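You operate a simulated robot arm through the tools that you are given. There is no shell and no other tool. Be economical: measure what you need, move in short steps, check, and stop when the job is done.

The job below is to be done with a simulated robot arm. You get a single attempt, and the scene is never put back.

## Task
Put things in order on the cream garden table. At the end: the brown cell stands where the red round brush stood; the red round brush is on the white board; the green cell stands where the brown cell stood; the cream stopper stands on top of the grey bracket; whatever was shut is shut again. Leave all else as you found it, and nothing knocked over. Set down upright: red round brush.

The check looks at the end state, three seconds after you hand in, the way a careful person would. Anything else that was tipped, shoved, dropped, spilled or broken makes it a failure. A push-on lid holds only when it is set on centred and level and pressed home; a screw cap is set on level and turned clockwise until tight.

## Robot
A 7-joint arm with a two-finger parallel gripper, fixed in place. Base frame: the origin is at the foot of the arm, x ahead of it, y to its left, z up; the work surface is at about z = 0.72. Units: m, rad, N and s.
With the tool pointing down near the work surface it reaches from about 0.28 to 0.68 m from the base axis. Its first joint turns from -1.152 to 1.152 rad. Payload 1.57 kg.
The TCP is the grasp point between the finger pads, 0.03 m short of the fingertips. In the tool frame z runs along the fingers and y along their closing line. The gripper opens to 0.11 m. The fingers are 0.024 m wide and 0.012 m thick; the gripper's body (0.048 by 0.112 m) begins 0.078 m behind the TCP.
Orientation is told as [roll, pitch, yaw] about the base's x, y, z axes, in that order, counted from this pose: with the fingers straight down and closing along the base's y, the tool's x points along the base's -x, its y along +y and its z along -z.

## Interface
- The arm moves only by the tool send_rows. Its argument "plan" is a list of rows, each a list of 3 entries, a list of its own where there are three numbers: the finger opening in m, from 0 to 0.11, then the shift along the base's x, y, z in units of 50 mm (1.0 is 50 mm), then the turn, a rotation vector about the base's x, y, z in units of 6 degrees (1.0 is 6 degrees). In form: [[gripper, [tx, ty, tz], [wx, wy, wz]], ...]. A call has 1 to 8 rows; each row shifts and turns the commanded pose from where the row before left it. A call with a number of a shift or a turn outside -1 to 1 is refused whole. A row lasts 0.2 s, in which the tool goes at most 0.05 m and 0.15 rad; a call with a longer step from one row to the next is refused whole, and so is a gripper value outside its range. Where a pose cannot be reached the arm comes as near as it can. A force on the tool above 40 N (or 10 N above the force at the start of the call, whichever is more), or a blocked arm, ends the call early, and 0.2 s more pass. Each finger travels about 0.108 m/s and halts on what it meets, pressing with about 31 N; the grip force reading is that of the motor and also rises with nothing between the fingers. The clock runs only during rows and for 0.2 s after the last one: add rows that do not move to give the fingers time. It gives the time, the measured TCP pose, the force on the tool (base axes), the opening and the grip force at its end, in the units of the frame above (readings bear some noise), with the torque about the TCP (base axes, N m) and any sound that the robot's microphone picked up, and new pictures: "views" is both (left out), scene, wrist or none.
- Cameras (640 x 400 px; columns grow to the right, rows downward): "scene" is fixed at [0.1329, -0.3967, 1.3832]; the picture's right is [0.91, -0.41, 0.00], its down [-0.27, -0.61, -0.75] and it looks along [0.31, 0.68, -0.66] (base axes); focal length 317 px, centre (320, 200). "wrist" rides on the gripper at [0.07, 0.016, -0.141] in the tool frame; the picture's right is [-0.23, 0.97, 0.00], its down [-0.86, -0.20, -0.48] and it looks along [-0.47, -0.11, 0.88] (tool axes); focal length 222 px, centre (320, 200). There is no depth. A picture from a camera that has moved, and an enlarged one, comes with that camera's place and axes in the base frame and with its lens. The place of the scene camera against the robot may be out by one fixed shift of up to 0.025 m in any direction.
- close_up(camera, box): a new picture of the part [left, top, right, bottom] of that camera's present view, enlarged. It takes no simulated time.
- hand_in(): hands the job in; it is judged then, once.

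Work in short steps. Places have to be worked out from the pictures, the camera data and where the tool is seen: move nearer, look again, correct. Check each grasp and each placing, and mend what went wrong. You have 120 turns and 200 pictures in all, those below and enlarged ones among them. Open the gripper and draw the arm clear of the work before you hand the job in, unless the task says otherwise; then end with one line.

The tools are called as a command line: name --argument value ..., lists and objects as JSON in quotes. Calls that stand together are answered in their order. send_rows: Moves the arm, as the interface text tells. Its arguments: {"type":"object","properties":{"plan":{"type":"array","items":{"type":"array"}},"views":{"type":"string","enum":["both","scene","wrist","none"]}},"required":["plan"]} The other tools are called the same way: close_up (camera, box) takes an enlarged picture of a part of a camera's view; hand_in () hands the job in.

At the start:

```text
t: 0.0
position: [0.4593, 0.1347, 1.0544]
tool_rot: [0.0, -0.001, 0.001]
ft_force: [-0.1, 0.1, 0.4]
wrist_torque: [0.02, -0.02, 0.02]
gripper_width: 0.11
finger_force: 0.0
```

scene: 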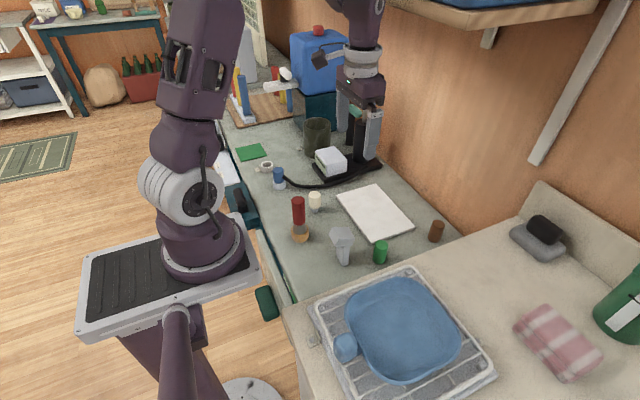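
wrist: 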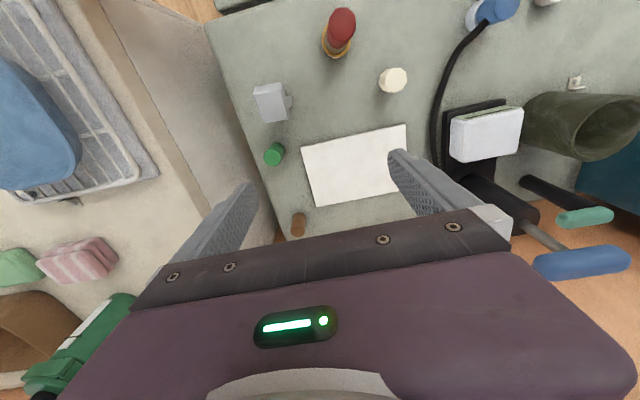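

I start by enlarging both views to identify the objects before moving.

close_up --camera "scene" --box '[220, 130, 460, 280]'

close_up --camera "wrist" --box '[210, 0, 530, 200]'

```text
2.67 times, centred on (340, 205) of scene
camera zoom: at [0.1329, -0.3967, 1.3832], right [0.91, -0.41, 0.0], down [-0.27, -0.61, -0.75], along [0.31, 0.68, -0.66], focal length 846 px, centre (267, 187)
```

zoom: 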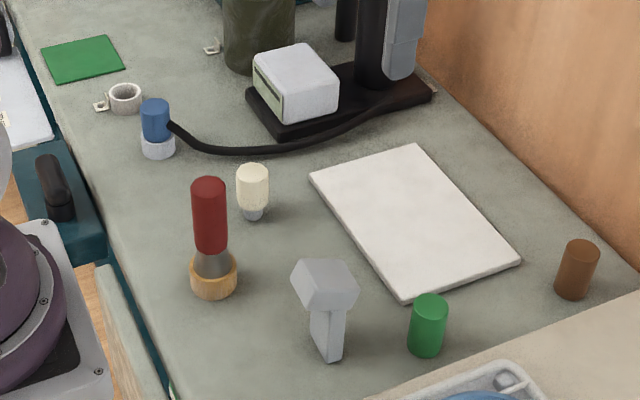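

```text
2.00 times, centred on (370, 100) of wrist
camera zoom: at [0.3879, 0.151, 1.1946], right [0.23, 0.97, 0.0], down [0.86, -0.2, 0.48], along [0.47, -0.11, -0.88], focal length 444 px, centre (220, 400)
```

zoom: 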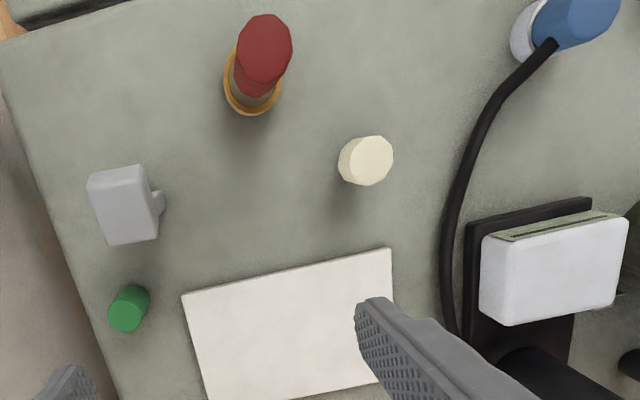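

The brush stands near (0.35, 0.19), the stopper near (0.42, 0.27), the bracket near (0.41, 0.065), the green cell near (0.50, 0.025), the brown cell near (0.68, 0.025), and the board spans x 0.50–0.65, y 0.08–0.30. I move over the brush, staying high, for a closer look.

send_rows --plan '[[0.11, [-0.85, 0.25, -0.4], [0, 0, 0]], [0.11, [-0.85, 0.25, -0.4], [0, 0, 0]], [0.11, [-0.85, 0.25, -0.4], [0, 0, 0]], [0.11, [0, 0, 0], [0, 0, 0]]]' --views "wrist"

```text
t: 1.0
position: [0.3302, 0.1721, 0.9929]
tool_rot: [-0.001, 0.0, 0.0]
ft_force: [0.1, 0.5, 0.7]
wrist_torque: [-0.01, -0.02, 0.0]
gripper_width: 0.1101
finger_force: 0.1
camera wrist: at [0.2594, 0.1881, 1.1344], right [0.23, 0.97, 0.0], down [0.86, -0.2, 0.48], along [0.47, -0.11, -0.88], focal length 222 px, centre (320, 200)
```

wrist: 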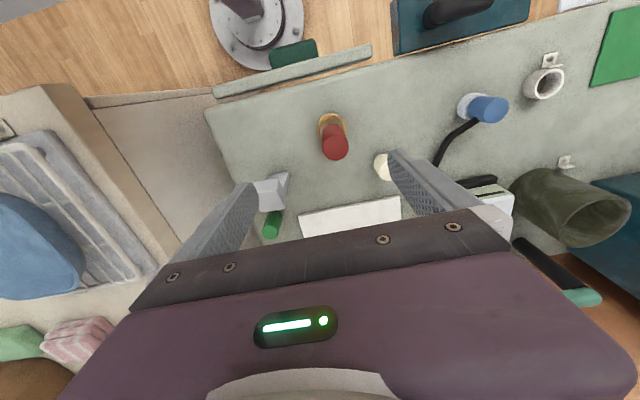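

close_up --camera "wrist" --box '[240, 90, 440, 215]'

```text
3.20 times, centred on (340, 152) of wrist
camera zoom: at [0.2594, 0.1881, 1.1344], right [0.23, 0.97, 0.0], down [0.86, -0.2, 0.48], along [0.47, -0.11, -0.88], focal length 711 px, centre (256, 352)
```

zoom: 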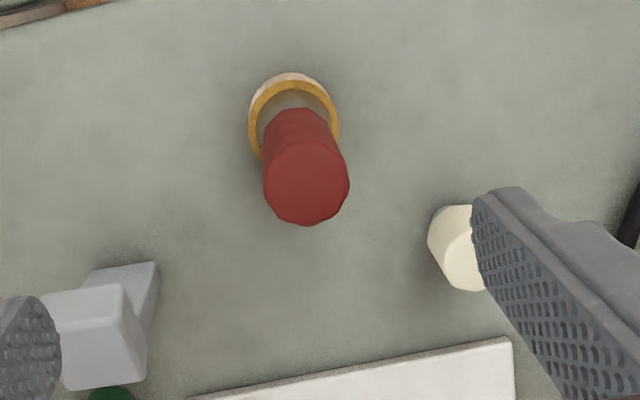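

The brush base centres at about (0.337, 0.190), and its handle top is at z≈0.865. I centre over it and descend to z≈0.82 with the fingers open.

send_rows --plan '[[0.11, [0.14, 0.36, 0], [0, 0, 0]], [0.11, [0, 0, -0.8], [0, 0, 0]], [0.11, [0, 0, -0.9], [0, 0, 0]], [0.11, [0, 0, -0.9], [0, 0, 0]], [0.11, [0, 0, -0.8], [0, 0, 0]], [0.11, [0, 0, 0], [0, 0, 0]]]'

```text
t: 2.4
position: [0.3406, 0.1892, 0.8208]
tool_rot: [0.0, -0.001, 0.0]
ft_force: [-0.3, 0.4, 0.1]
wrist_torque: [-0.01, -0.02, -0.03]
gripper_width: 0.1099
finger_force: 0.1
camera wrist: at [0.2678, 0.2058, 0.9632], right [0.23, 0.97, 0.0], down [0.85, -0.2, 0.48], along [0.47, -0.11, -0.88], focal length 222 px, centre (320, 200)
```

scene: 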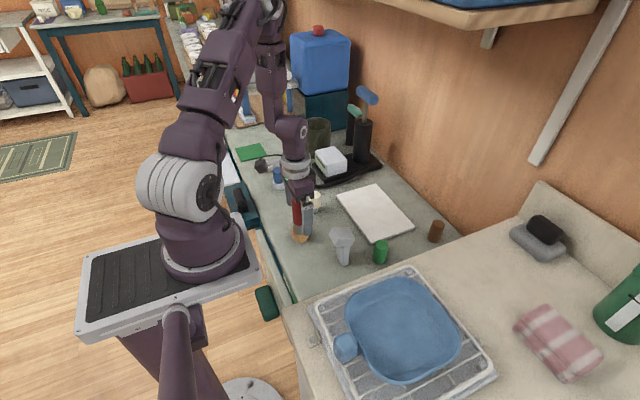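
wrist: 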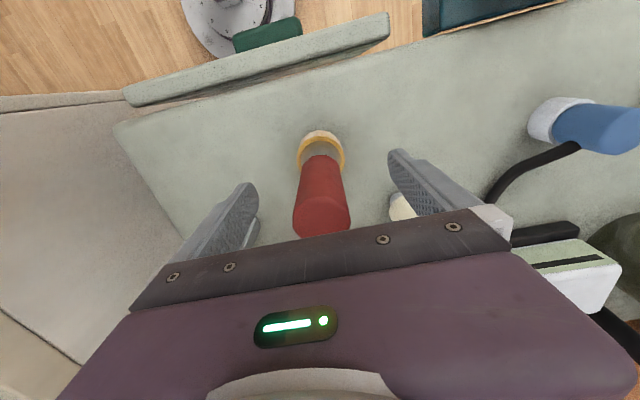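

The brush is about 8 mm nearer the base than the TCP, so I shift back and close.

send_rows --plan '[[0.11, [-0.14, 0.04, 0], [0, 0, 0]], [0.06, [0, 0, 0], [0, 0, 0]], [0.03, [0, 0, 0], [0, 0, 0]], [0.0, [0, 0, 0], [0, 0, 0]], [0.0, [0, 0, 0], [0, 0, 0]], [0.0, [0, 0, 0], [0, 0, 0]]]'

```text
t: 3.8
position: [0.332, 0.192, 0.8227]
tool_rot: [0.001, 0.001, -0.002]
ft_force: [-1.2, -3.6, 5.5]
wrist_torque: [-0.23, 0.08, 0.0]
gripper_width: 0.0332
finger_force: 31.0
camera wrist: at [0.2607, 0.2081, 0.964], right [0.23, 0.97, 0.0], down [0.86, -0.2, 0.48], along [0.47, -0.11, -0.88], focal length 222 px, centre (320, 200)
```

scene: 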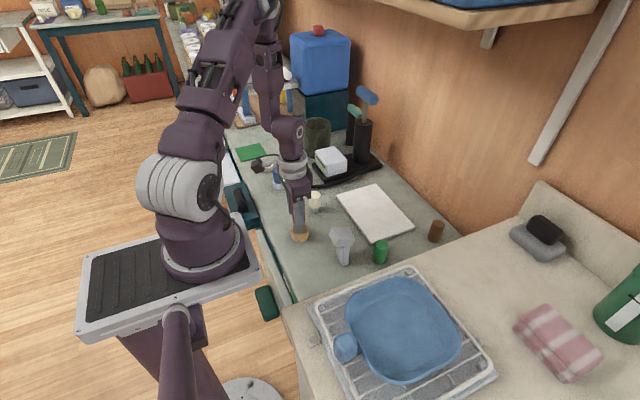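
wrist: 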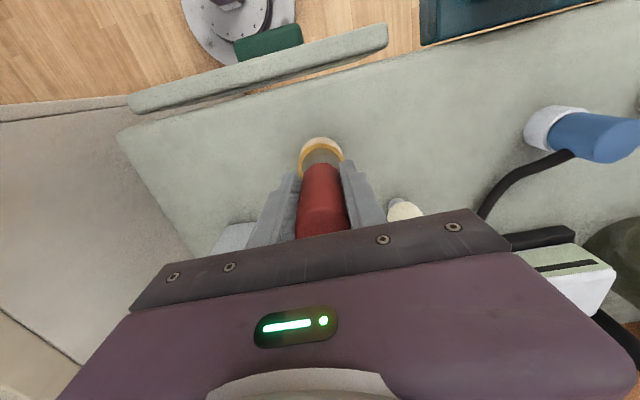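

Gripped at 0.033 m. Brush spot recorded as about (0.331, 0.191), TCP z 0.822 with base on the table. I lift straight up.

send_rows --plan '[[0.0, [0, 0, 0.3], [0, 0, 0]], [0.0, [0, 0, 0.7], [0, 0, 0]], [0.0, [0, 0, 0.9], [0, 0, 0]], [0.0, [0, 0, 0], [0, 0, 0]]]'

```text
t: 4.8
position: [0.3313, 0.1924, 0.9187]
tool_rot: [0.0, 0.001, 0.002]
ft_force: [-0.2, -1.1, -1.2]
wrist_torque: [-0.01, -0.01, 0.0]
gripper_width: 0.0331
finger_force: 31.2
camera wrist: at [0.2599, 0.2083, 1.06], right [0.23, 0.97, 0.0], down [0.86, -0.2, 0.48], along [0.47, -0.11, -0.88], focal length 222 px, centre (320, 200)
```

scene: 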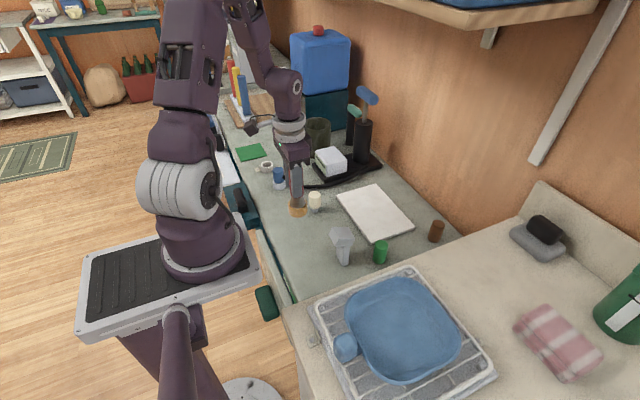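
wrist: 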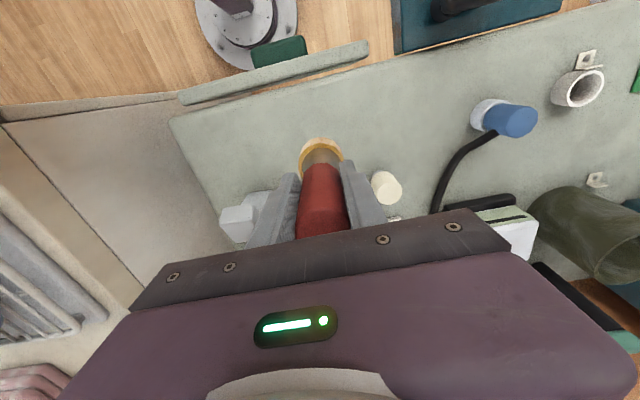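

The brush is held upright. I carry it straight along +x between the bracket and the stopper to above the board centre, (0.575, 0.19).

send_rows --plan '[[0.0, [0.5, 0, 0], [0, 0, 0]], [0.0, [0.9, 0, 0], [0, 0, 0]], [0.0, [0.9, 0, 0], [0, 0, 0]], [0.0, [0.9, 0, 0], [0, 0, 0]], [0.0, [0.9, 0, 0], [0, 0, 0]], [0.0, [0.7, 0, 0], [0, 0, 0]], [0.0, [0, 0, 0], [0, 0, 0]]]'

```text
t: 6.4
position: [0.5728, 0.1921, 0.9187]
tool_rot: [-0.001, 0.0, 0.001]
ft_force: [-0.2, -1.1, -0.4]
wrist_torque: [-0.02, 0.04, 0.0]
gripper_width: 0.0334
finger_force: 31.0
camera wrist: at [0.5009, 0.2089, 1.0595], right [0.23, 0.97, 0.0], down [0.86, -0.2, 0.48], along [0.47, -0.11, -0.88], focal length 222 px, centre (320, 200)
```

scene: 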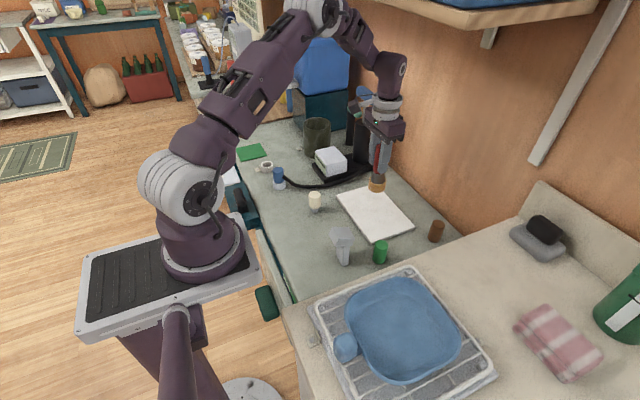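
wrist: 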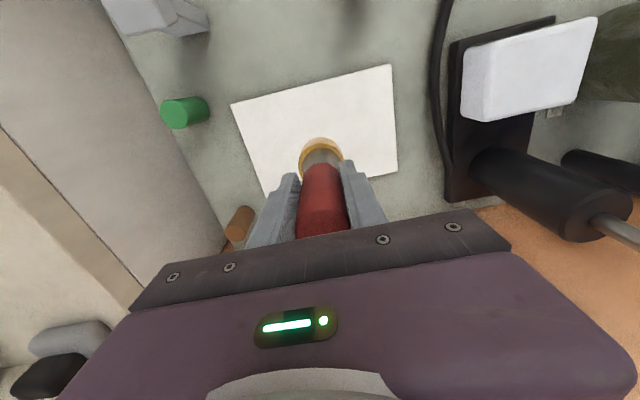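

The brush is over the board centre. I descend most of the way, then feel for contact.

send_rows --plan '[[0.0, [0, 0, -0.7], [0, 0, 0]], [0.0, [0, 0, -0.6], [0, 0, 0]], [0.0, [0, 0, -0.25], [0, 0, 0]], [0.0, [0, 0, 0], [0, 0, 0]]]'

close_up --camera "scene" --box '[320, 120, 440, 250]'

```text
t: 7.4
position: [0.5719, 0.1921, 0.8418]
tool_rot: [0.0, -0.001, 0.001]
ft_force: [-0.5, -0.2, -0.8]
wrist_torque: [0.02, -0.02, 0.01]
gripper_width: 0.0329
finger_force: 30.7
camera wrist: at [0.5, 0.2092, 0.9817], right [0.23, 0.97, 0.0], down [0.86, -0.2, 0.48], along [0.47, -0.11, -0.88], focal length 222 px, centre (320, 200)
```

scene: 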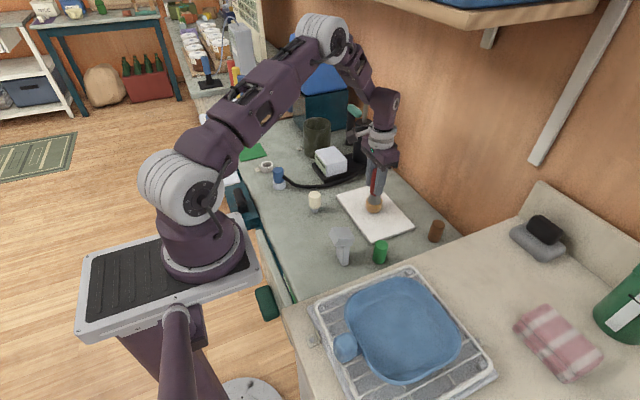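
wrist: 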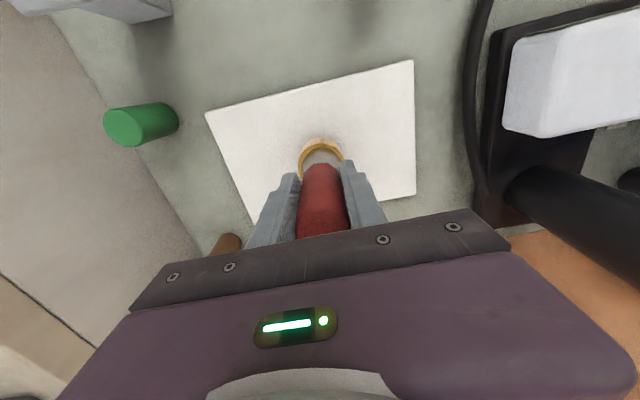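

```text
3.08 times, centred on (380, 185) of scene
camera zoom: at [0.1329, -0.3967, 1.3832], right [0.91, -0.41, 0.0], down [-0.27, -0.61, -0.75], along [0.31, 0.68, -0.66], focal length 976 px, centre (135, 246)
```

zoom: 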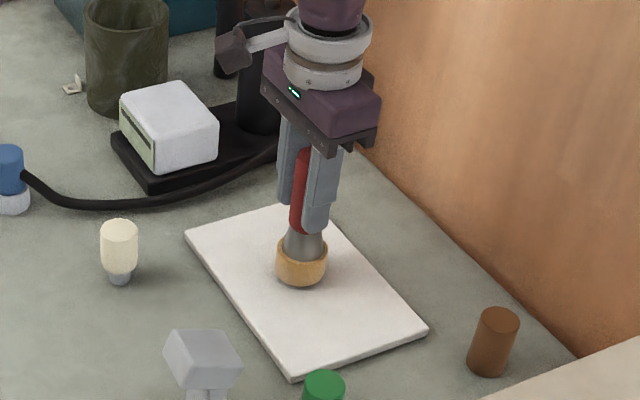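

Clearance is about 1 cm. I lower in 2.5 mm steps and watch the force.

send_rows --plan '[[0.0, [0, 0, -0.06], [0, 0, 0]], [0.0, [0, 0, -0.05], [0, 0, 0]], [0.0, [0, 0, -0.05], [0, 0, 0]], [0.0, [0, 0, 0], [0, 0, 0]]]' --views "none"

```text
t: 8.4
position: [0.5726, 0.1926, 0.8344]
tool_rot: [0.0, -0.003, 0.002]
ft_force: [-8.2, -1.0, 36.4]
wrist_torque: [-0.21, 0.48, 0.01]
gripper_width: 0.0332
finger_force: 31.3
```

Contact is firm, so I ease up slightly and release in steps.

send_rows --plan '[[0.0, [0, 0, 0.03], [0, 0, 0]], [0.034, [0, 0, 0], [0, 0, 0]], [0.045, [0, 0, 0], [0, 0, 0]], [0.07, [0, 0, 0], [0, 0, 0]], [0.09, [0, 0, 0], [0, 0, 0]], [0.09, [0, 0, 0], [0, 0, 0]]]'

close_up --camera "scene" --box '[320, 120, 440, 250]'

```text
t: 9.8
position: [0.5713, 0.192, 0.8355]
tool_rot: [0.0, 0.0, 0.0]
ft_force: [0.1, 0.8, -0.3]
wrist_torque: [-0.01, 0.02, -0.01]
gripper_width: 0.09
finger_force: 0.0
camera wrist: at [0.5001, 0.2086, 0.9755], right [0.23, 0.97, 0.0], down [0.86, -0.2, 0.48], along [0.47, -0.11, -0.88], focal length 222 px, centre (320, 200)
```

scene: 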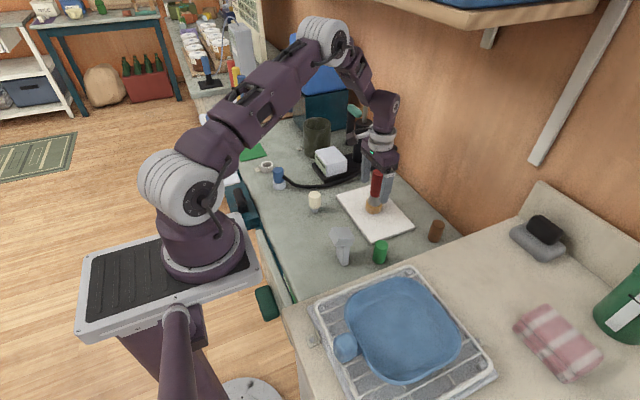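
wrist: 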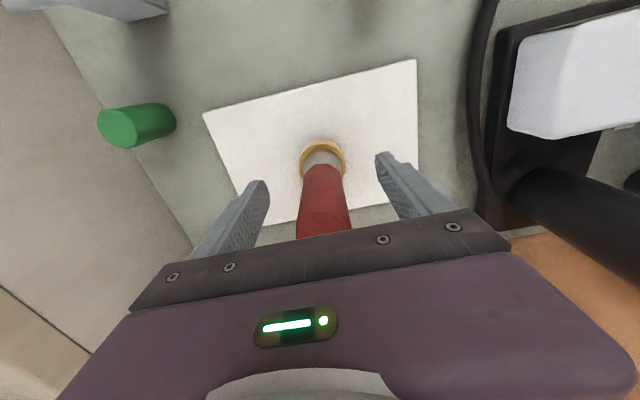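

```text
3.08 times, centred on (380, 185) of scene
camera zoom: at [0.1329, -0.3967, 1.3832], right [0.91, -0.41, 0.0], down [-0.27, -0.61, -0.75], along [0.31, 0.68, -0.66], focal length 976 px, centre (135, 246)
```

zoom: 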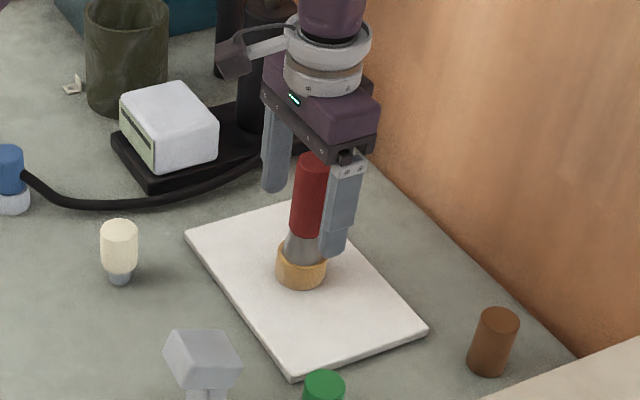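

The brush stands upright and freed. I rise clear and move towards the brown cell for a look.

send_rows --plan '[[0.09, [0, 0, 0.9], [0, 0, 0]], [0.09, [0, 0, 0.9], [0, 0, 0]], [0.09, [0, 0, 0.4], [0, 0, 0]], [0.09, [0.2, -0.85, 0], [0, 0, 0]], [0.09, [0.2, -0.85, 0], [0, 0, 0]], [0.09, [0.2, -0.85, 0], [0, 0, 0]], [0.09, [0.2, -0.75, 0], [0, 0, 0]], [0.09, [0, 0, 0], [0, 0, 0]]]'

close_up --camera "wrist" --box '[200, 60, 420, 240]'

```text
t: 11.6
position: [0.6123, 0.0283, 0.9426]
tool_rot: [-0.001, 0.0, 0.002]
ft_force: [0.0, 0.4, -0.2]
wrist_torque: [-0.02, -0.03, 0.01]
gripper_width: 0.0899
finger_force: 0.2
camera wrist: at [0.541, 0.0441, 1.0851], right [0.23, 0.97, 0.0], down [0.86, -0.2, 0.48], along [0.47, -0.11, -0.88], focal length 222 px, centre (320, 200)
```

scene: 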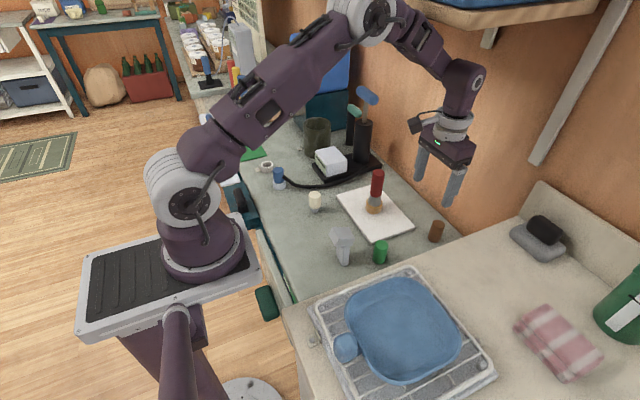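
wrist: 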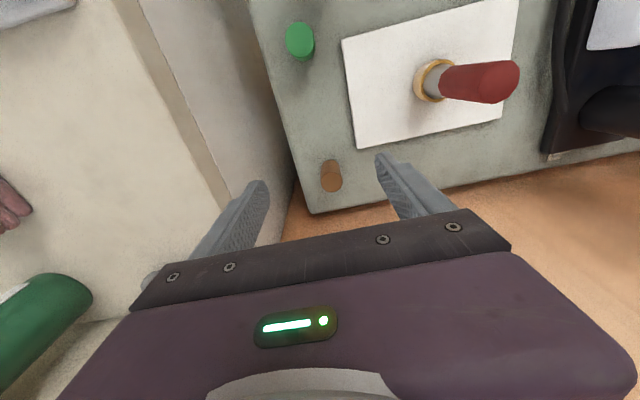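

```text
2.22 times, centred on (310, 150) of wrist
camera zoom: at [0.541, 0.0441, 1.0851], right [0.23, 0.97, 0.0], down [0.86, -0.2, 0.48], along [0.47, -0.11, -0.88], focal length 494 px, centre (342, 311)
```

zoom: 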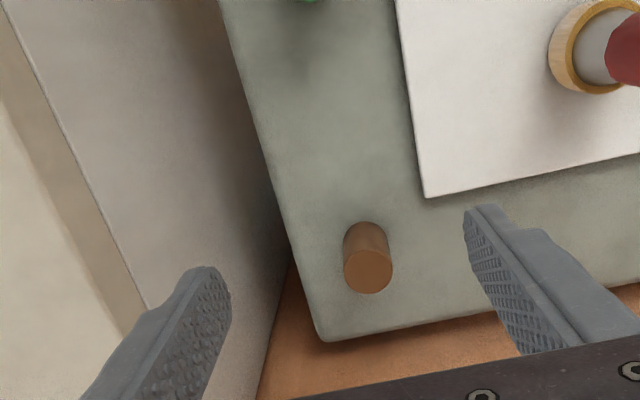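

The brown cell is at about (0.678, 0.030) with its top near z 0.775. I move above it with fingers at 0.07 and lower to z≈0.85 for a check.

send_rows --plan '[[0.07, [0.66, 0.03, 0], [0, 0, 0]], [0.07, [0.66, 0, 0], [0, 0, 0]], [0.07, [0, 0, -0.9], [0, 0, 0]], [0.07, [0, 0, -0.9], [0, 0, 0]], [0.07, [0, 0, 0], [0, 0, 0]]]'

close_up --camera "scene" --box '[340, 120, 500, 270]'

```text
t: 12.8
position: [0.6779, 0.0284, 0.8513]
tool_rot: [0.0, 0.001, 0.002]
ft_force: [0.4, -0.3, 1.2]
wrist_torque: [-0.01, -0.02, 0.03]
gripper_width: 0.07
finger_force: 0.1
camera wrist: at [0.607, 0.045, 0.9934], right [0.23, 0.97, 0.0], down [0.86, -0.2, 0.48], along [0.47, -0.11, -0.88], focal length 222 px, centre (320, 200)
```

scene: 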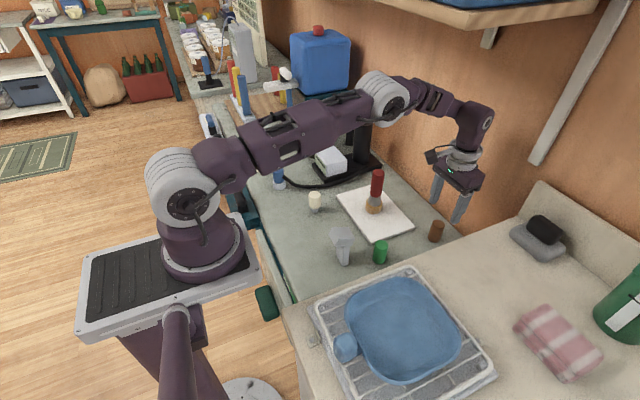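
wrist: 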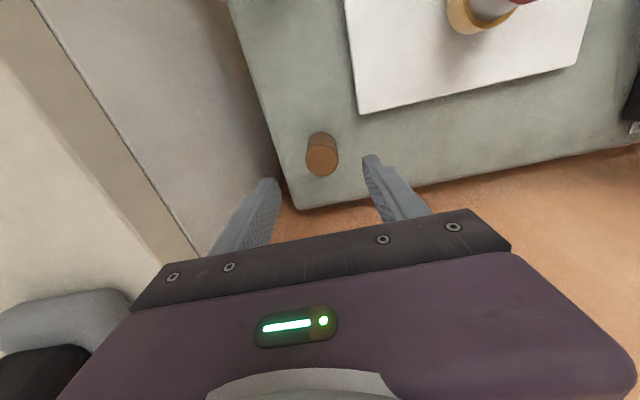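

```text
2.67 times, centred on (420, 195) of scene
camera zoom: at [0.1329, -0.3967, 1.3832], right [0.91, -0.41, 0.0], down [-0.27, -0.61, -0.75], along [0.31, 0.68, -0.66], focal length 846 px, centre (53, 213)
```

zoom: 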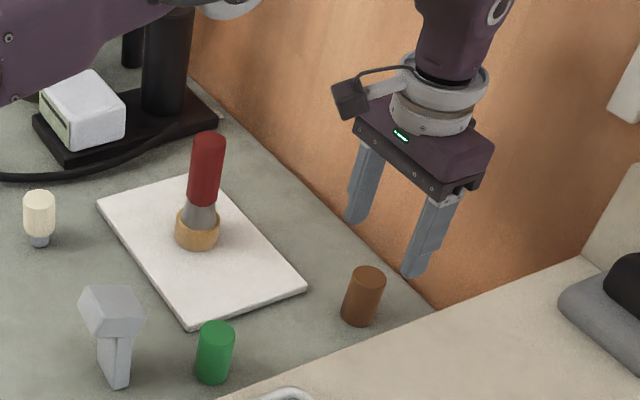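

The cell is aligned at (0.678, 0.029). I descend to z≈0.755 and then look before closing.

send_rows --plan '[[0.07, [0, 0.02, -0.8], [0, 0, 0]], [0.07, [0, 0, -0.7], [0, 0, 0]], [0.07, [0, 0, -0.42], [0, 0, 0]], [0.07, [0, 0, 0], [0, 0, 0]]]'

close_up --camera "scene" --box '[380, 150, 500, 260]'

```text
t: 13.8
position: [0.6779, 0.0288, 0.7576]
tool_rot: [-0.001, 0.0, 0.0]
ft_force: [0.5, -0.3, 0.3]
wrist_torque: [0.01, 0.01, -0.03]
gripper_width: 0.0701
finger_force: 0.1
camera wrist: at [0.6066, 0.0456, 0.8989], right [0.23, 0.97, 0.0], down [0.86, -0.2, 0.48], along [0.47, -0.11, -0.88], focal length 222 px, centre (320, 200)
```

scene: 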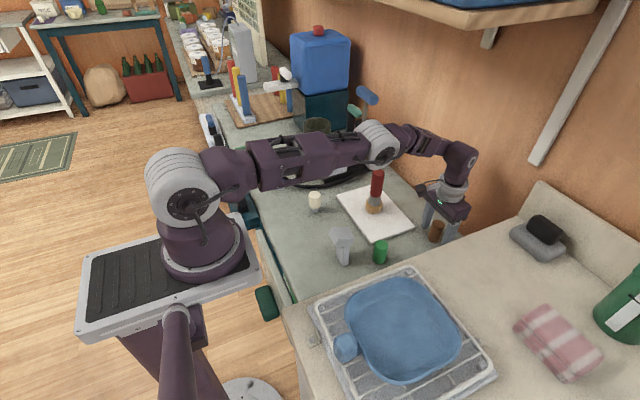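
wrist: 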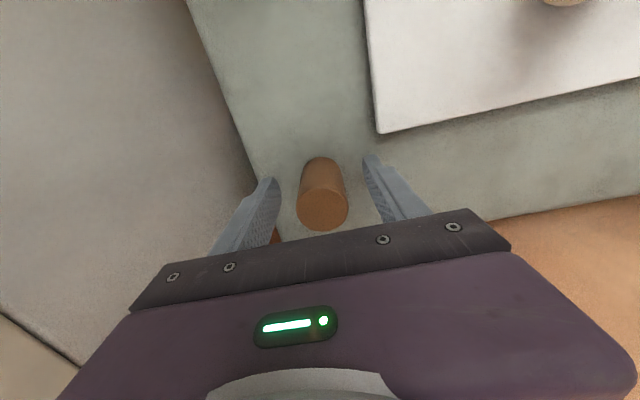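

```text
3.64 times, centred on (440, 205) of scene
camera zoom: at [0.1329, -0.3967, 1.3832], right [0.91, -0.41, 0.0], down [-0.27, -0.61, -0.75], along [0.31, 0.68, -0.66], focal length 1154 px, centre (-116, 182)
```

zoom: 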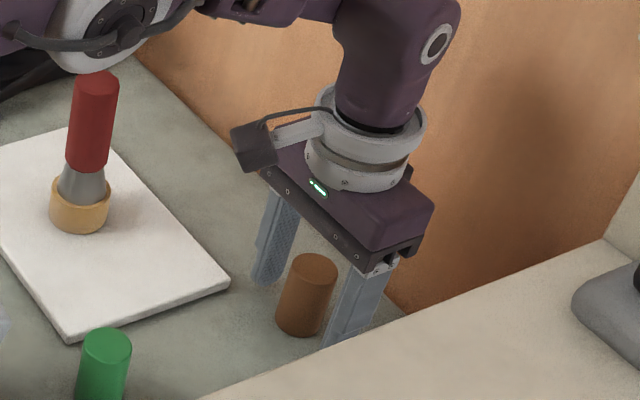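

Well aligned. I make a 2 mm correction and close.

send_rows --plan '[[0.07, [0.04, 0.04, 0], [0, 0, 0]], [0.045, [0, 0, 0], [0, 0, 0]], [0.03, [0, 0, 0], [0, 0, 0]], [0.0, [0, 0, 0], [0, 0, 0]], [0.0, [0, 0, 0], [0, 0, 0]]]' --views "wrist"

```text
t: 15.0
position: [0.6805, 0.0309, 0.7575]
tool_rot: [0.002, 0.001, 0.0]
ft_force: [-0.4, -0.1, 0.5]
wrist_torque: [-0.01, 0.02, -0.02]
gripper_width: 0.033
finger_force: 30.9
camera wrist: at [0.6086, 0.0477, 0.8993], right [0.23, 0.97, 0.0], down [0.86, -0.2, 0.48], along [0.47, -0.11, -0.88], focal length 222 px, centre (320, 200)
```

wrist: 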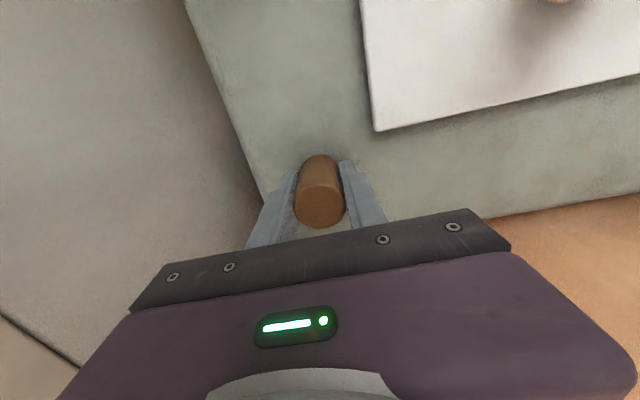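

Grip is centred with no lateral force, so the brown spot is TCP (0.6805, 0.031, 0.7575). I lift clear of everything first.

send_rows --plan '[[0.0, [0, 0, 0.4], [0, 0, 0]], [0.0, [0, 0, 0.9], [0, 0, 0]], [0.0, [0, 0, 0.9], [0, 0, 0]], [0.0, [0, 0, 0.9], [0, 0, 0]], [0.0, [0, 0, 0.3], [0, 0, 0]], [0.0, [0, 0, 0], [0, 0, 0]]]' --views "scene"

send_rows --plan '[[0.0, [-0.5, 0.23, 0], [0, 0, 0]], [0.0, [-0.88, 0.4, 0], [0, 0, 0]], [0.0, [-0.88, 0.4, 0], [0, 0, 0]], [0.0, [-0.88, 0.4, 0], [0, 0, 0]], [0.0, [-0.88, 0.4, 0], [0, 0, 0]], [0.0, [-0.88, 0.4, 0], [0, 0, 0]], [0.0, [-0.88, 0.4, 0], [0, 0, 0]], [0.0, [-0.88, 0.4, 0], [0, 0, 0]]]' --views "both"

```text
t: 16.4
position: [0.6803, 0.0317, 0.9289]
tool_rot: [0.0, 0.001, 0.0]
ft_force: [0.1, 0.5, -0.3]
wrist_torque: [-0.01, 0.02, 0.0]
gripper_width: 0.0
finger_force: 21.8
```

scene: 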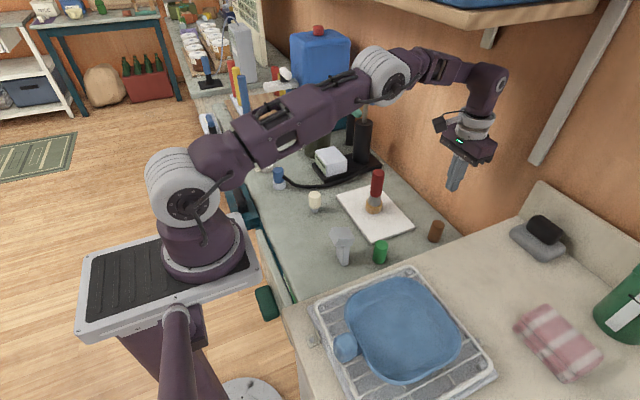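

```text
t: 18.2
position: [0.3468, 0.1831, 0.9289]
tool_rot: [-0.001, -0.001, 0.0]
ft_force: [-0.2, 0.4, 0.1]
wrist_torque: [-0.02, -0.03, 0.01]
gripper_width: 0.0
finger_force: 21.2
camera wrist: at [0.2751, 0.1999, 1.0688], right [0.23, 0.97, 0.0], down [0.85, -0.2, 0.48], along [0.47, -0.11, -0.88], focal length 222 px, centre (320, 200)
```

scene: 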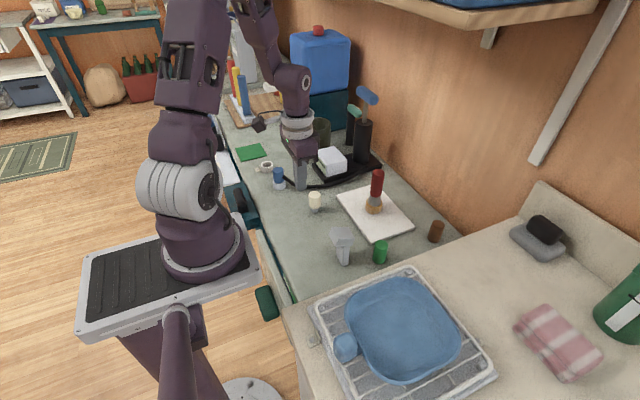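
wrist: 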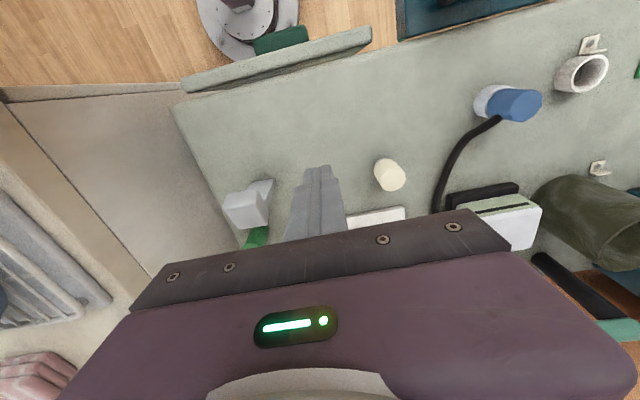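

The cell slipped out of the grip during the lift. I check that it still stands where it was.

close_up --camera "scene" --box '[320, 150, 460, 270]'

close_up --camera "wrist" --box '[200, 120, 420, 260]'

```text
3.33 times, centred on (390, 210) of scene
camera zoom: at [0.1329, -0.3967, 1.3832], right [0.91, -0.41, 0.0], down [-0.27, -0.61, -0.75], along [0.31, 0.68, -0.66], focal length 1058 px, centre (87, 167)
```

zoom: 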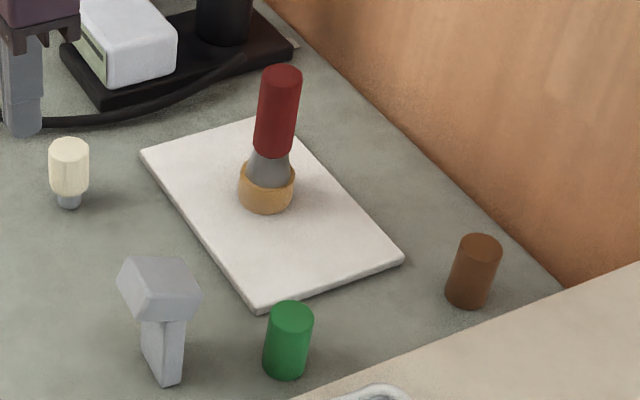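

```text
2.86 times, centred on (310, 190) of wrist
camera zoom: at [0.2751, 0.1999, 1.0688], right [0.23, 0.97, 0.0], down [0.85, -0.2, 0.48], along [0.47, -0.11, -0.88], focal length 635 px, centre (349, 229)
```

zoom: 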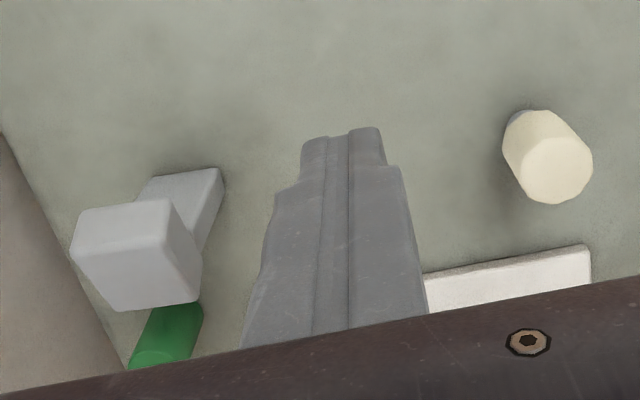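

The cell still stands undisturbed, so it is slippery or heavy. I go back above it and will regrip and lift slowly while watching the force.

send_rows --plan '[[0.07, [0.5, -0.23, 0], [0, 0, 0]], [0.07, [0.88, -0.4, 0], [0, 0, 0]], [0.07, [0.88, -0.4, 0], [0, 0, 0]], [0.07, [0.88, -0.4, 0], [0, 0, 0]], [0.07, [0.88, -0.4, 0], [0, 0, 0]], [0.07, [0.88, -0.4, 0], [0, 0, 0]], [0.07, [0.88, -0.4, 0], [0, 0, 0]], [0.07, [0.88, -0.4, 0], [0, 0, 0]]]' --views "none"

send_rows --plan '[[0.07, [0, 0, -0.8], [0, 0, 0]], [0.07, [0, 0, -0.7], [0, 0, 0]], [0.07, [0, 0, 0], [0, 0, 0]]]' --views "wrist"

close_up --camera "wrist" --box '[250, 80, 410, 220]'

```text
t: 20.0
position: [0.6801, 0.0301, 0.9299]
tool_rot: [0.001, 0.002, 0.001]
ft_force: [0.4, 0.0, 0.7]
wrist_torque: [0.04, 0.03, -0.03]
gripper_width: 0.0703
finger_force: 0.1
```

```text
t: 20.8
position: [0.6808, 0.0316, 0.853]
tool_rot: [0.001, 0.001, -0.001]
ft_force: [-0.3, -0.5, 0.2]
wrist_torque: [-0.02, -0.02, -0.02]
gripper_width: 0.0701
finger_force: 0.0
camera wrist: at [0.6088, 0.0484, 0.9948], right [0.23, 0.97, 0.0], down [0.86, -0.2, 0.48], along [0.47, -0.11, -0.88], focal length 222 px, centre (320, 200)
```

wrist: 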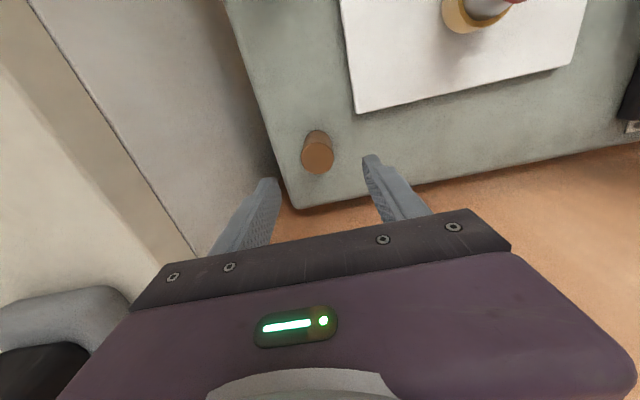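

```text
2.86 times, centred on (330, 150) of wrist
camera zoom: at [0.6088, 0.0484, 0.9948], right [0.23, 0.97, 0.0], down [0.86, -0.2, 0.48], along [0.47, -0.11, -0.88], focal length 635 px, centre (291, 343)
```

zoom: 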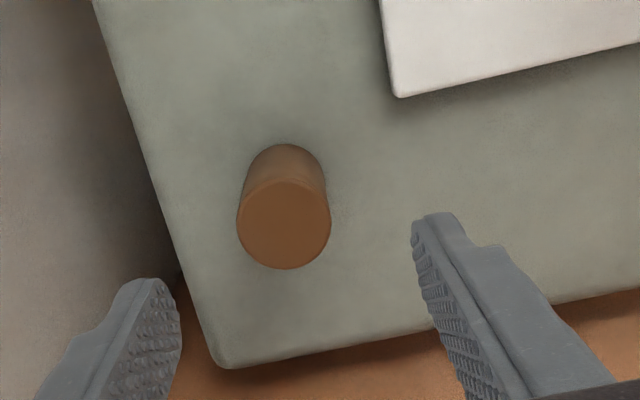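

The cell is at (0.678, 0.029), unchanged. I descend, grip, then lift in very slow steps.

send_rows --plan '[[0.07, [-0.04, -0.02, -0.8], [0, 0, 0]], [0.07, [0, 0, -0.7], [0, 0, 0]], [0.07, [0, 0, -0.48], [0, 0, 0]], [0.05, [0, 0, 0], [0, 0, 0]], [0.03, [0, 0, 0], [0, 0, 0]], [0.0, [0, 0, 0], [0, 0, 0]], [0.0, [0, 0, 0], [0, 0, 0]], [0.0, [0, 0, 0], [0, 0, 0]]]' --views "none"

send_rows --plan '[[0.0, [0, 0, 0.05], [0, 0, 0]], [0.0, [0, 0, 0.05], [0, 0, 0]], [0.0, [0, 0, 0.05], [0, 0, 0]], [0.0, [0, 0, 0], [0, 0, 0]]]' --views "wrist"

```text
t: 22.6
position: [0.6777, 0.0308, 0.7544]
tool_rot: [0.001, 0.0, -0.001]
ft_force: [-0.1, -0.5, -0.3]
wrist_torque: [0.03, -0.01, -0.03]
gripper_width: 0.0328
finger_force: 31.0
```

```text
t: 23.6
position: [0.6776, 0.0305, 0.7609]
tool_rot: [-0.001, -0.001, 0.0]
ft_force: [-0.3, -0.7, -1.0]
wrist_torque: [0.01, 0.03, 0.0]
gripper_width: 0.033
finger_force: 30.5
camera wrist: at [0.6063, 0.0469, 0.9035], right [0.23, 0.97, 0.0], down [0.86, -0.2, 0.48], along [0.47, -0.11, -0.88], focal length 222 px, centre (320, 200)
```

wrist: 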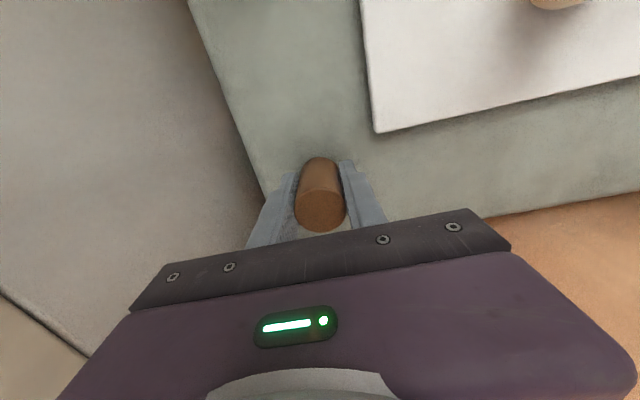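

It seems to be lifting (about 1 N load). I keep raising slowly.

send_rows --plan '[[0.0, [0, 0, 0.1], [0, 0, 0]], [0.0, [0, 0, 0.15], [0, 0, 0]], [0.0, [0, 0, 0.15], [0, 0, 0]], [0.0, [0, 0, 0.15], [0, 0, 0]], [0.0, [0, 0, 0.15], [0, 0, 0]], [0.0, [0, 0, 0], [0, 0, 0]]]' --views "wrist"

close_up --camera "scene" --box '[380, 150, 500, 260]'

```text
t: 25.0
position: [0.6777, 0.0315, 0.7975]
tool_rot: [0.0, 0.001, 0.001]
ft_force: [0.5, -0.1, -1.4]
wrist_torque: [-0.01, 0.01, -0.01]
gripper_width: 0.033
finger_force: 31.3
camera wrist: at [0.6064, 0.0476, 0.9382], right [0.23, 0.97, 0.0], down [0.86, -0.2, 0.48], along [0.47, -0.11, -0.88], focal length 222 px, centre (320, 200)
```

wrist: 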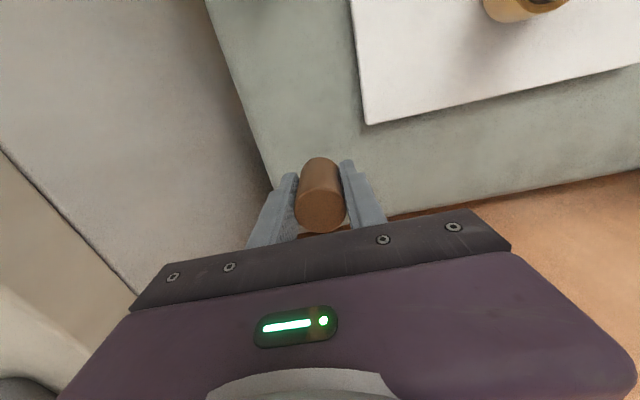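

```text
3.64 times, centred on (440, 205) of scene
camera zoom: at [0.1329, -0.3967, 1.3832], right [0.91, -0.41, 0.0], down [-0.27, -0.61, -0.75], along [0.31, 0.68, -0.66], focal length 1154 px, centre (-116, 182)
```

zoom: 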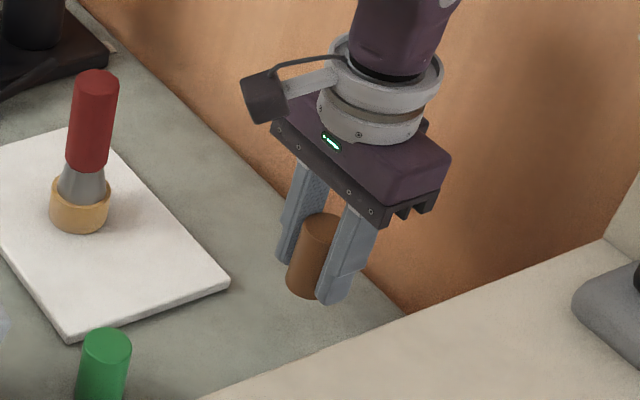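

Lifted well. I raise to about z 0.87 gently, then travel at moderate speed.

send_rows --plan '[[0.0, [0, 0, 0.2], [0, 0, 0]], [0.0, [0, 0, 0.3], [0, 0, 0]], [0.0, [0, 0, 0.35], [0, 0, 0]], [0.0, [0, 0, 0.3], [0, 0, 0]], [0.0, [0, 0, 0.2], [0, 0, 0]], [0.0, [0, 0, 0], [0, 0, 0]]]' --views "none"

send_rows --plan '[[0.0, [-0.2, 0.09, 0], [0, 0, 0]], [0.0, [-0.4, 0.18, 0], [0, 0, 0]], [0.0, [-0.5, 0.23, 0], [0, 0, 0]], [0.0, [-0.5, 0.23, 0], [0, 0, 0]], [0.0, [-0.5, 0.23, 0], [0, 0, 0]], [0.0, [-0.5, 0.23, 0], [0, 0, 0]], [0.0, [-0.5, 0.23, 0], [0, 0, 0]]]' --views "both"

```text
t: 26.4
position: [0.6783, 0.0306, 0.8658]
tool_rot: [0.0, 0.001, 0.002]
ft_force: [-0.5, 0.9, -1.1]
wrist_torque: [-0.01, 0.01, 0.02]
gripper_width: 0.0327
finger_force: 31.1
```

```text
t: 28.0
position: [0.5226, 0.1016, 0.8643]
tool_rot: [-0.001, 0.0, 0.0]
ft_force: [0.4, 0.2, -1.3]
wrist_torque: [-0.01, -0.01, 0.0]
gripper_width: 0.0327
finger_force: 31.2
camera wrist: at [0.451, 0.1176, 1.0058], right [0.23, 0.97, 0.0], down [0.85, -0.2, 0.48], along [0.47, -0.11, -0.88], focal length 222 px, centre (320, 200)
```

scene: 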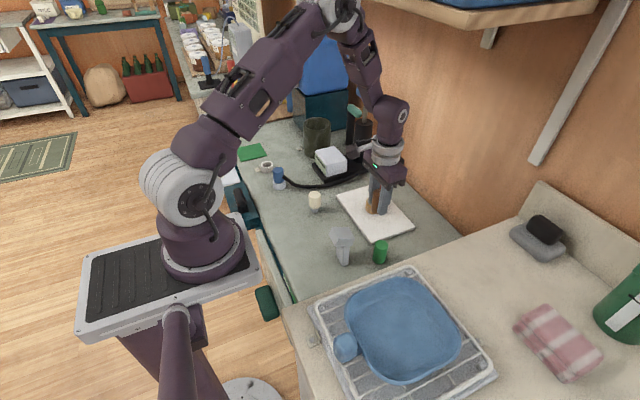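
wrist: 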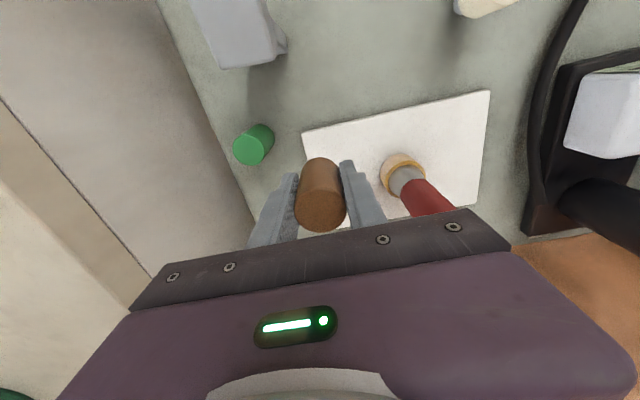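

Carrying on to above the brush's old spot (0.332, 0.192).

send_rows --plan '[[0.0, [-0.3, 0.14, 0], [0, 0, 0]], [0.0, [-0.5, 0.24, 0], [0, 0, 0]], [0.0, [-0.6, 0.28, 0], [0, 0, 0]], [0.0, [-0.6, 0.28, 0], [0, 0, 0]], [0.0, [-0.6, 0.28, 0], [0, 0, 0]], [0.0, [-0.6, 0.28, 0], [0, 0, 0]], [0.0, [-0.6, 0.3, 0], [0, 0, 0]], [0.0, [0, 0, 0], [0, 0, 0]]]' --views "both"

```text
t: 29.8
position: [0.3334, 0.1915, 0.8647]
tool_rot: [0.001, 0.0, 0.0]
ft_force: [-0.6, -0.3, -2.0]
wrist_torque: [0.01, 0.03, 0.04]
gripper_width: 0.033
finger_force: 30.6
camera wrist: at [0.2612, 0.2084, 1.0056], right [0.23, 0.97, 0.0], down [0.86, -0.2, 0.48], along [0.47, -0.11, -0.88], focal length 222 px, centre (320, 200)
```

scene: 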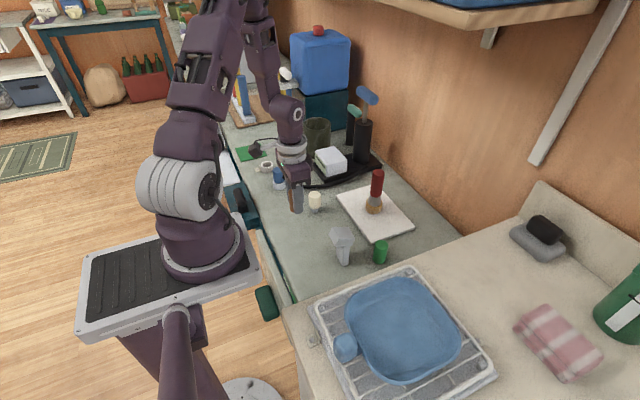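
wrist: 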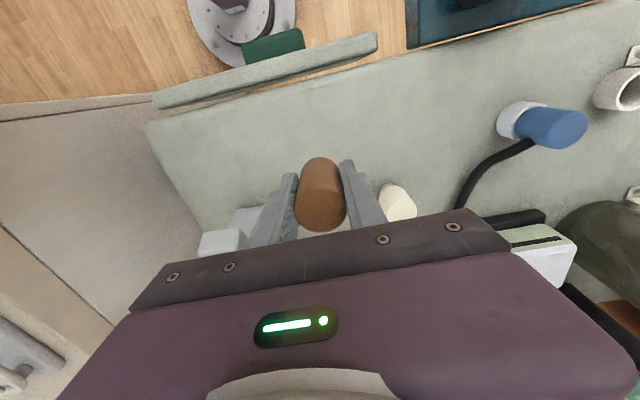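

Above the spot. I descend to just above contact (contact expected at TCP z≈0.7545).

send_rows --plan '[[0.0, [-0.02, 0.01, -0.3], [0, 0, 0]], [0.0, [0, 0, -0.5], [0, 0, 0]], [0.0, [0, 0, -0.5], [0, 0, 0]], [0.0, [0, 0, -0.5], [0, 0, 0]], [0.0, [0, 0, -0.3], [0, 0, 0]], [0.0, [0, 0, 0], [0, 0, 0]]]' --views "wrist"

close_up --camera "scene" --box '[250, 130, 350, 260]'

```text
t: 31.2
position: [0.332, 0.1938, 0.7591]
tool_rot: [0.0, 0.0, 0.001]
ft_force: [0.4, 0.5, -1.5]
wrist_torque: [0.0, -0.02, -0.02]
gripper_width: 0.033
finger_force: 31.1
camera wrist: at [0.2607, 0.2096, 0.9002], right [0.23, 0.97, 0.0], down [0.86, -0.2, 0.48], along [0.47, -0.11, -0.88], focal length 222 px, centre (320, 200)
```

wrist: 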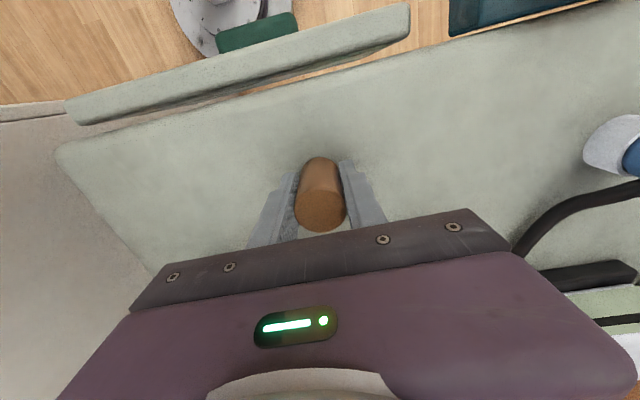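

```text
3.08 times, centred on (300, 195) of scene
camera zoom: at [0.1329, -0.3967, 1.3832], right [0.91, -0.41, 0.0], down [-0.27, -0.61, -0.75], along [0.31, 0.68, -0.66], focal length 976 px, centre (382, 215)
```

zoom: 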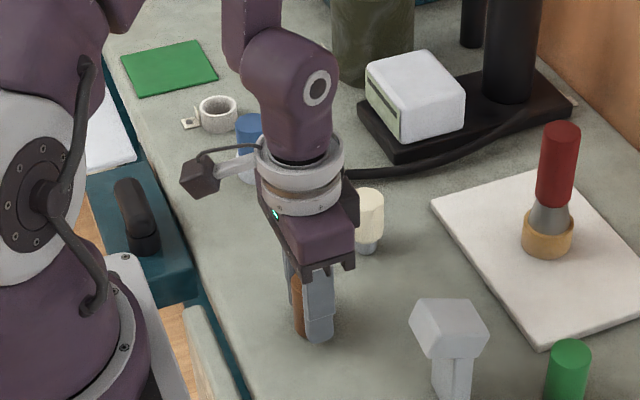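

I lower the last few millimetres and then release with a small opening (the stopper is nearby).

send_rows --plan '[[0.0, [0, -0.02, -0.04], [0, 0, 0]], [0.0, [0, 0, -0.04], [0, 0, 0]], [0.0, [0, 0, 0], [0, 0, 0]]]' --views "none"

```text
t: 32.0
position: [0.332, 0.1911, 0.7565]
tool_rot: [0.0, 0.0, 0.0]
ft_force: [-2.2, 0.6, 24.4]
wrist_torque: [-0.02, 0.03, -0.15]
gripper_width: 0.033
finger_force: 30.7
```

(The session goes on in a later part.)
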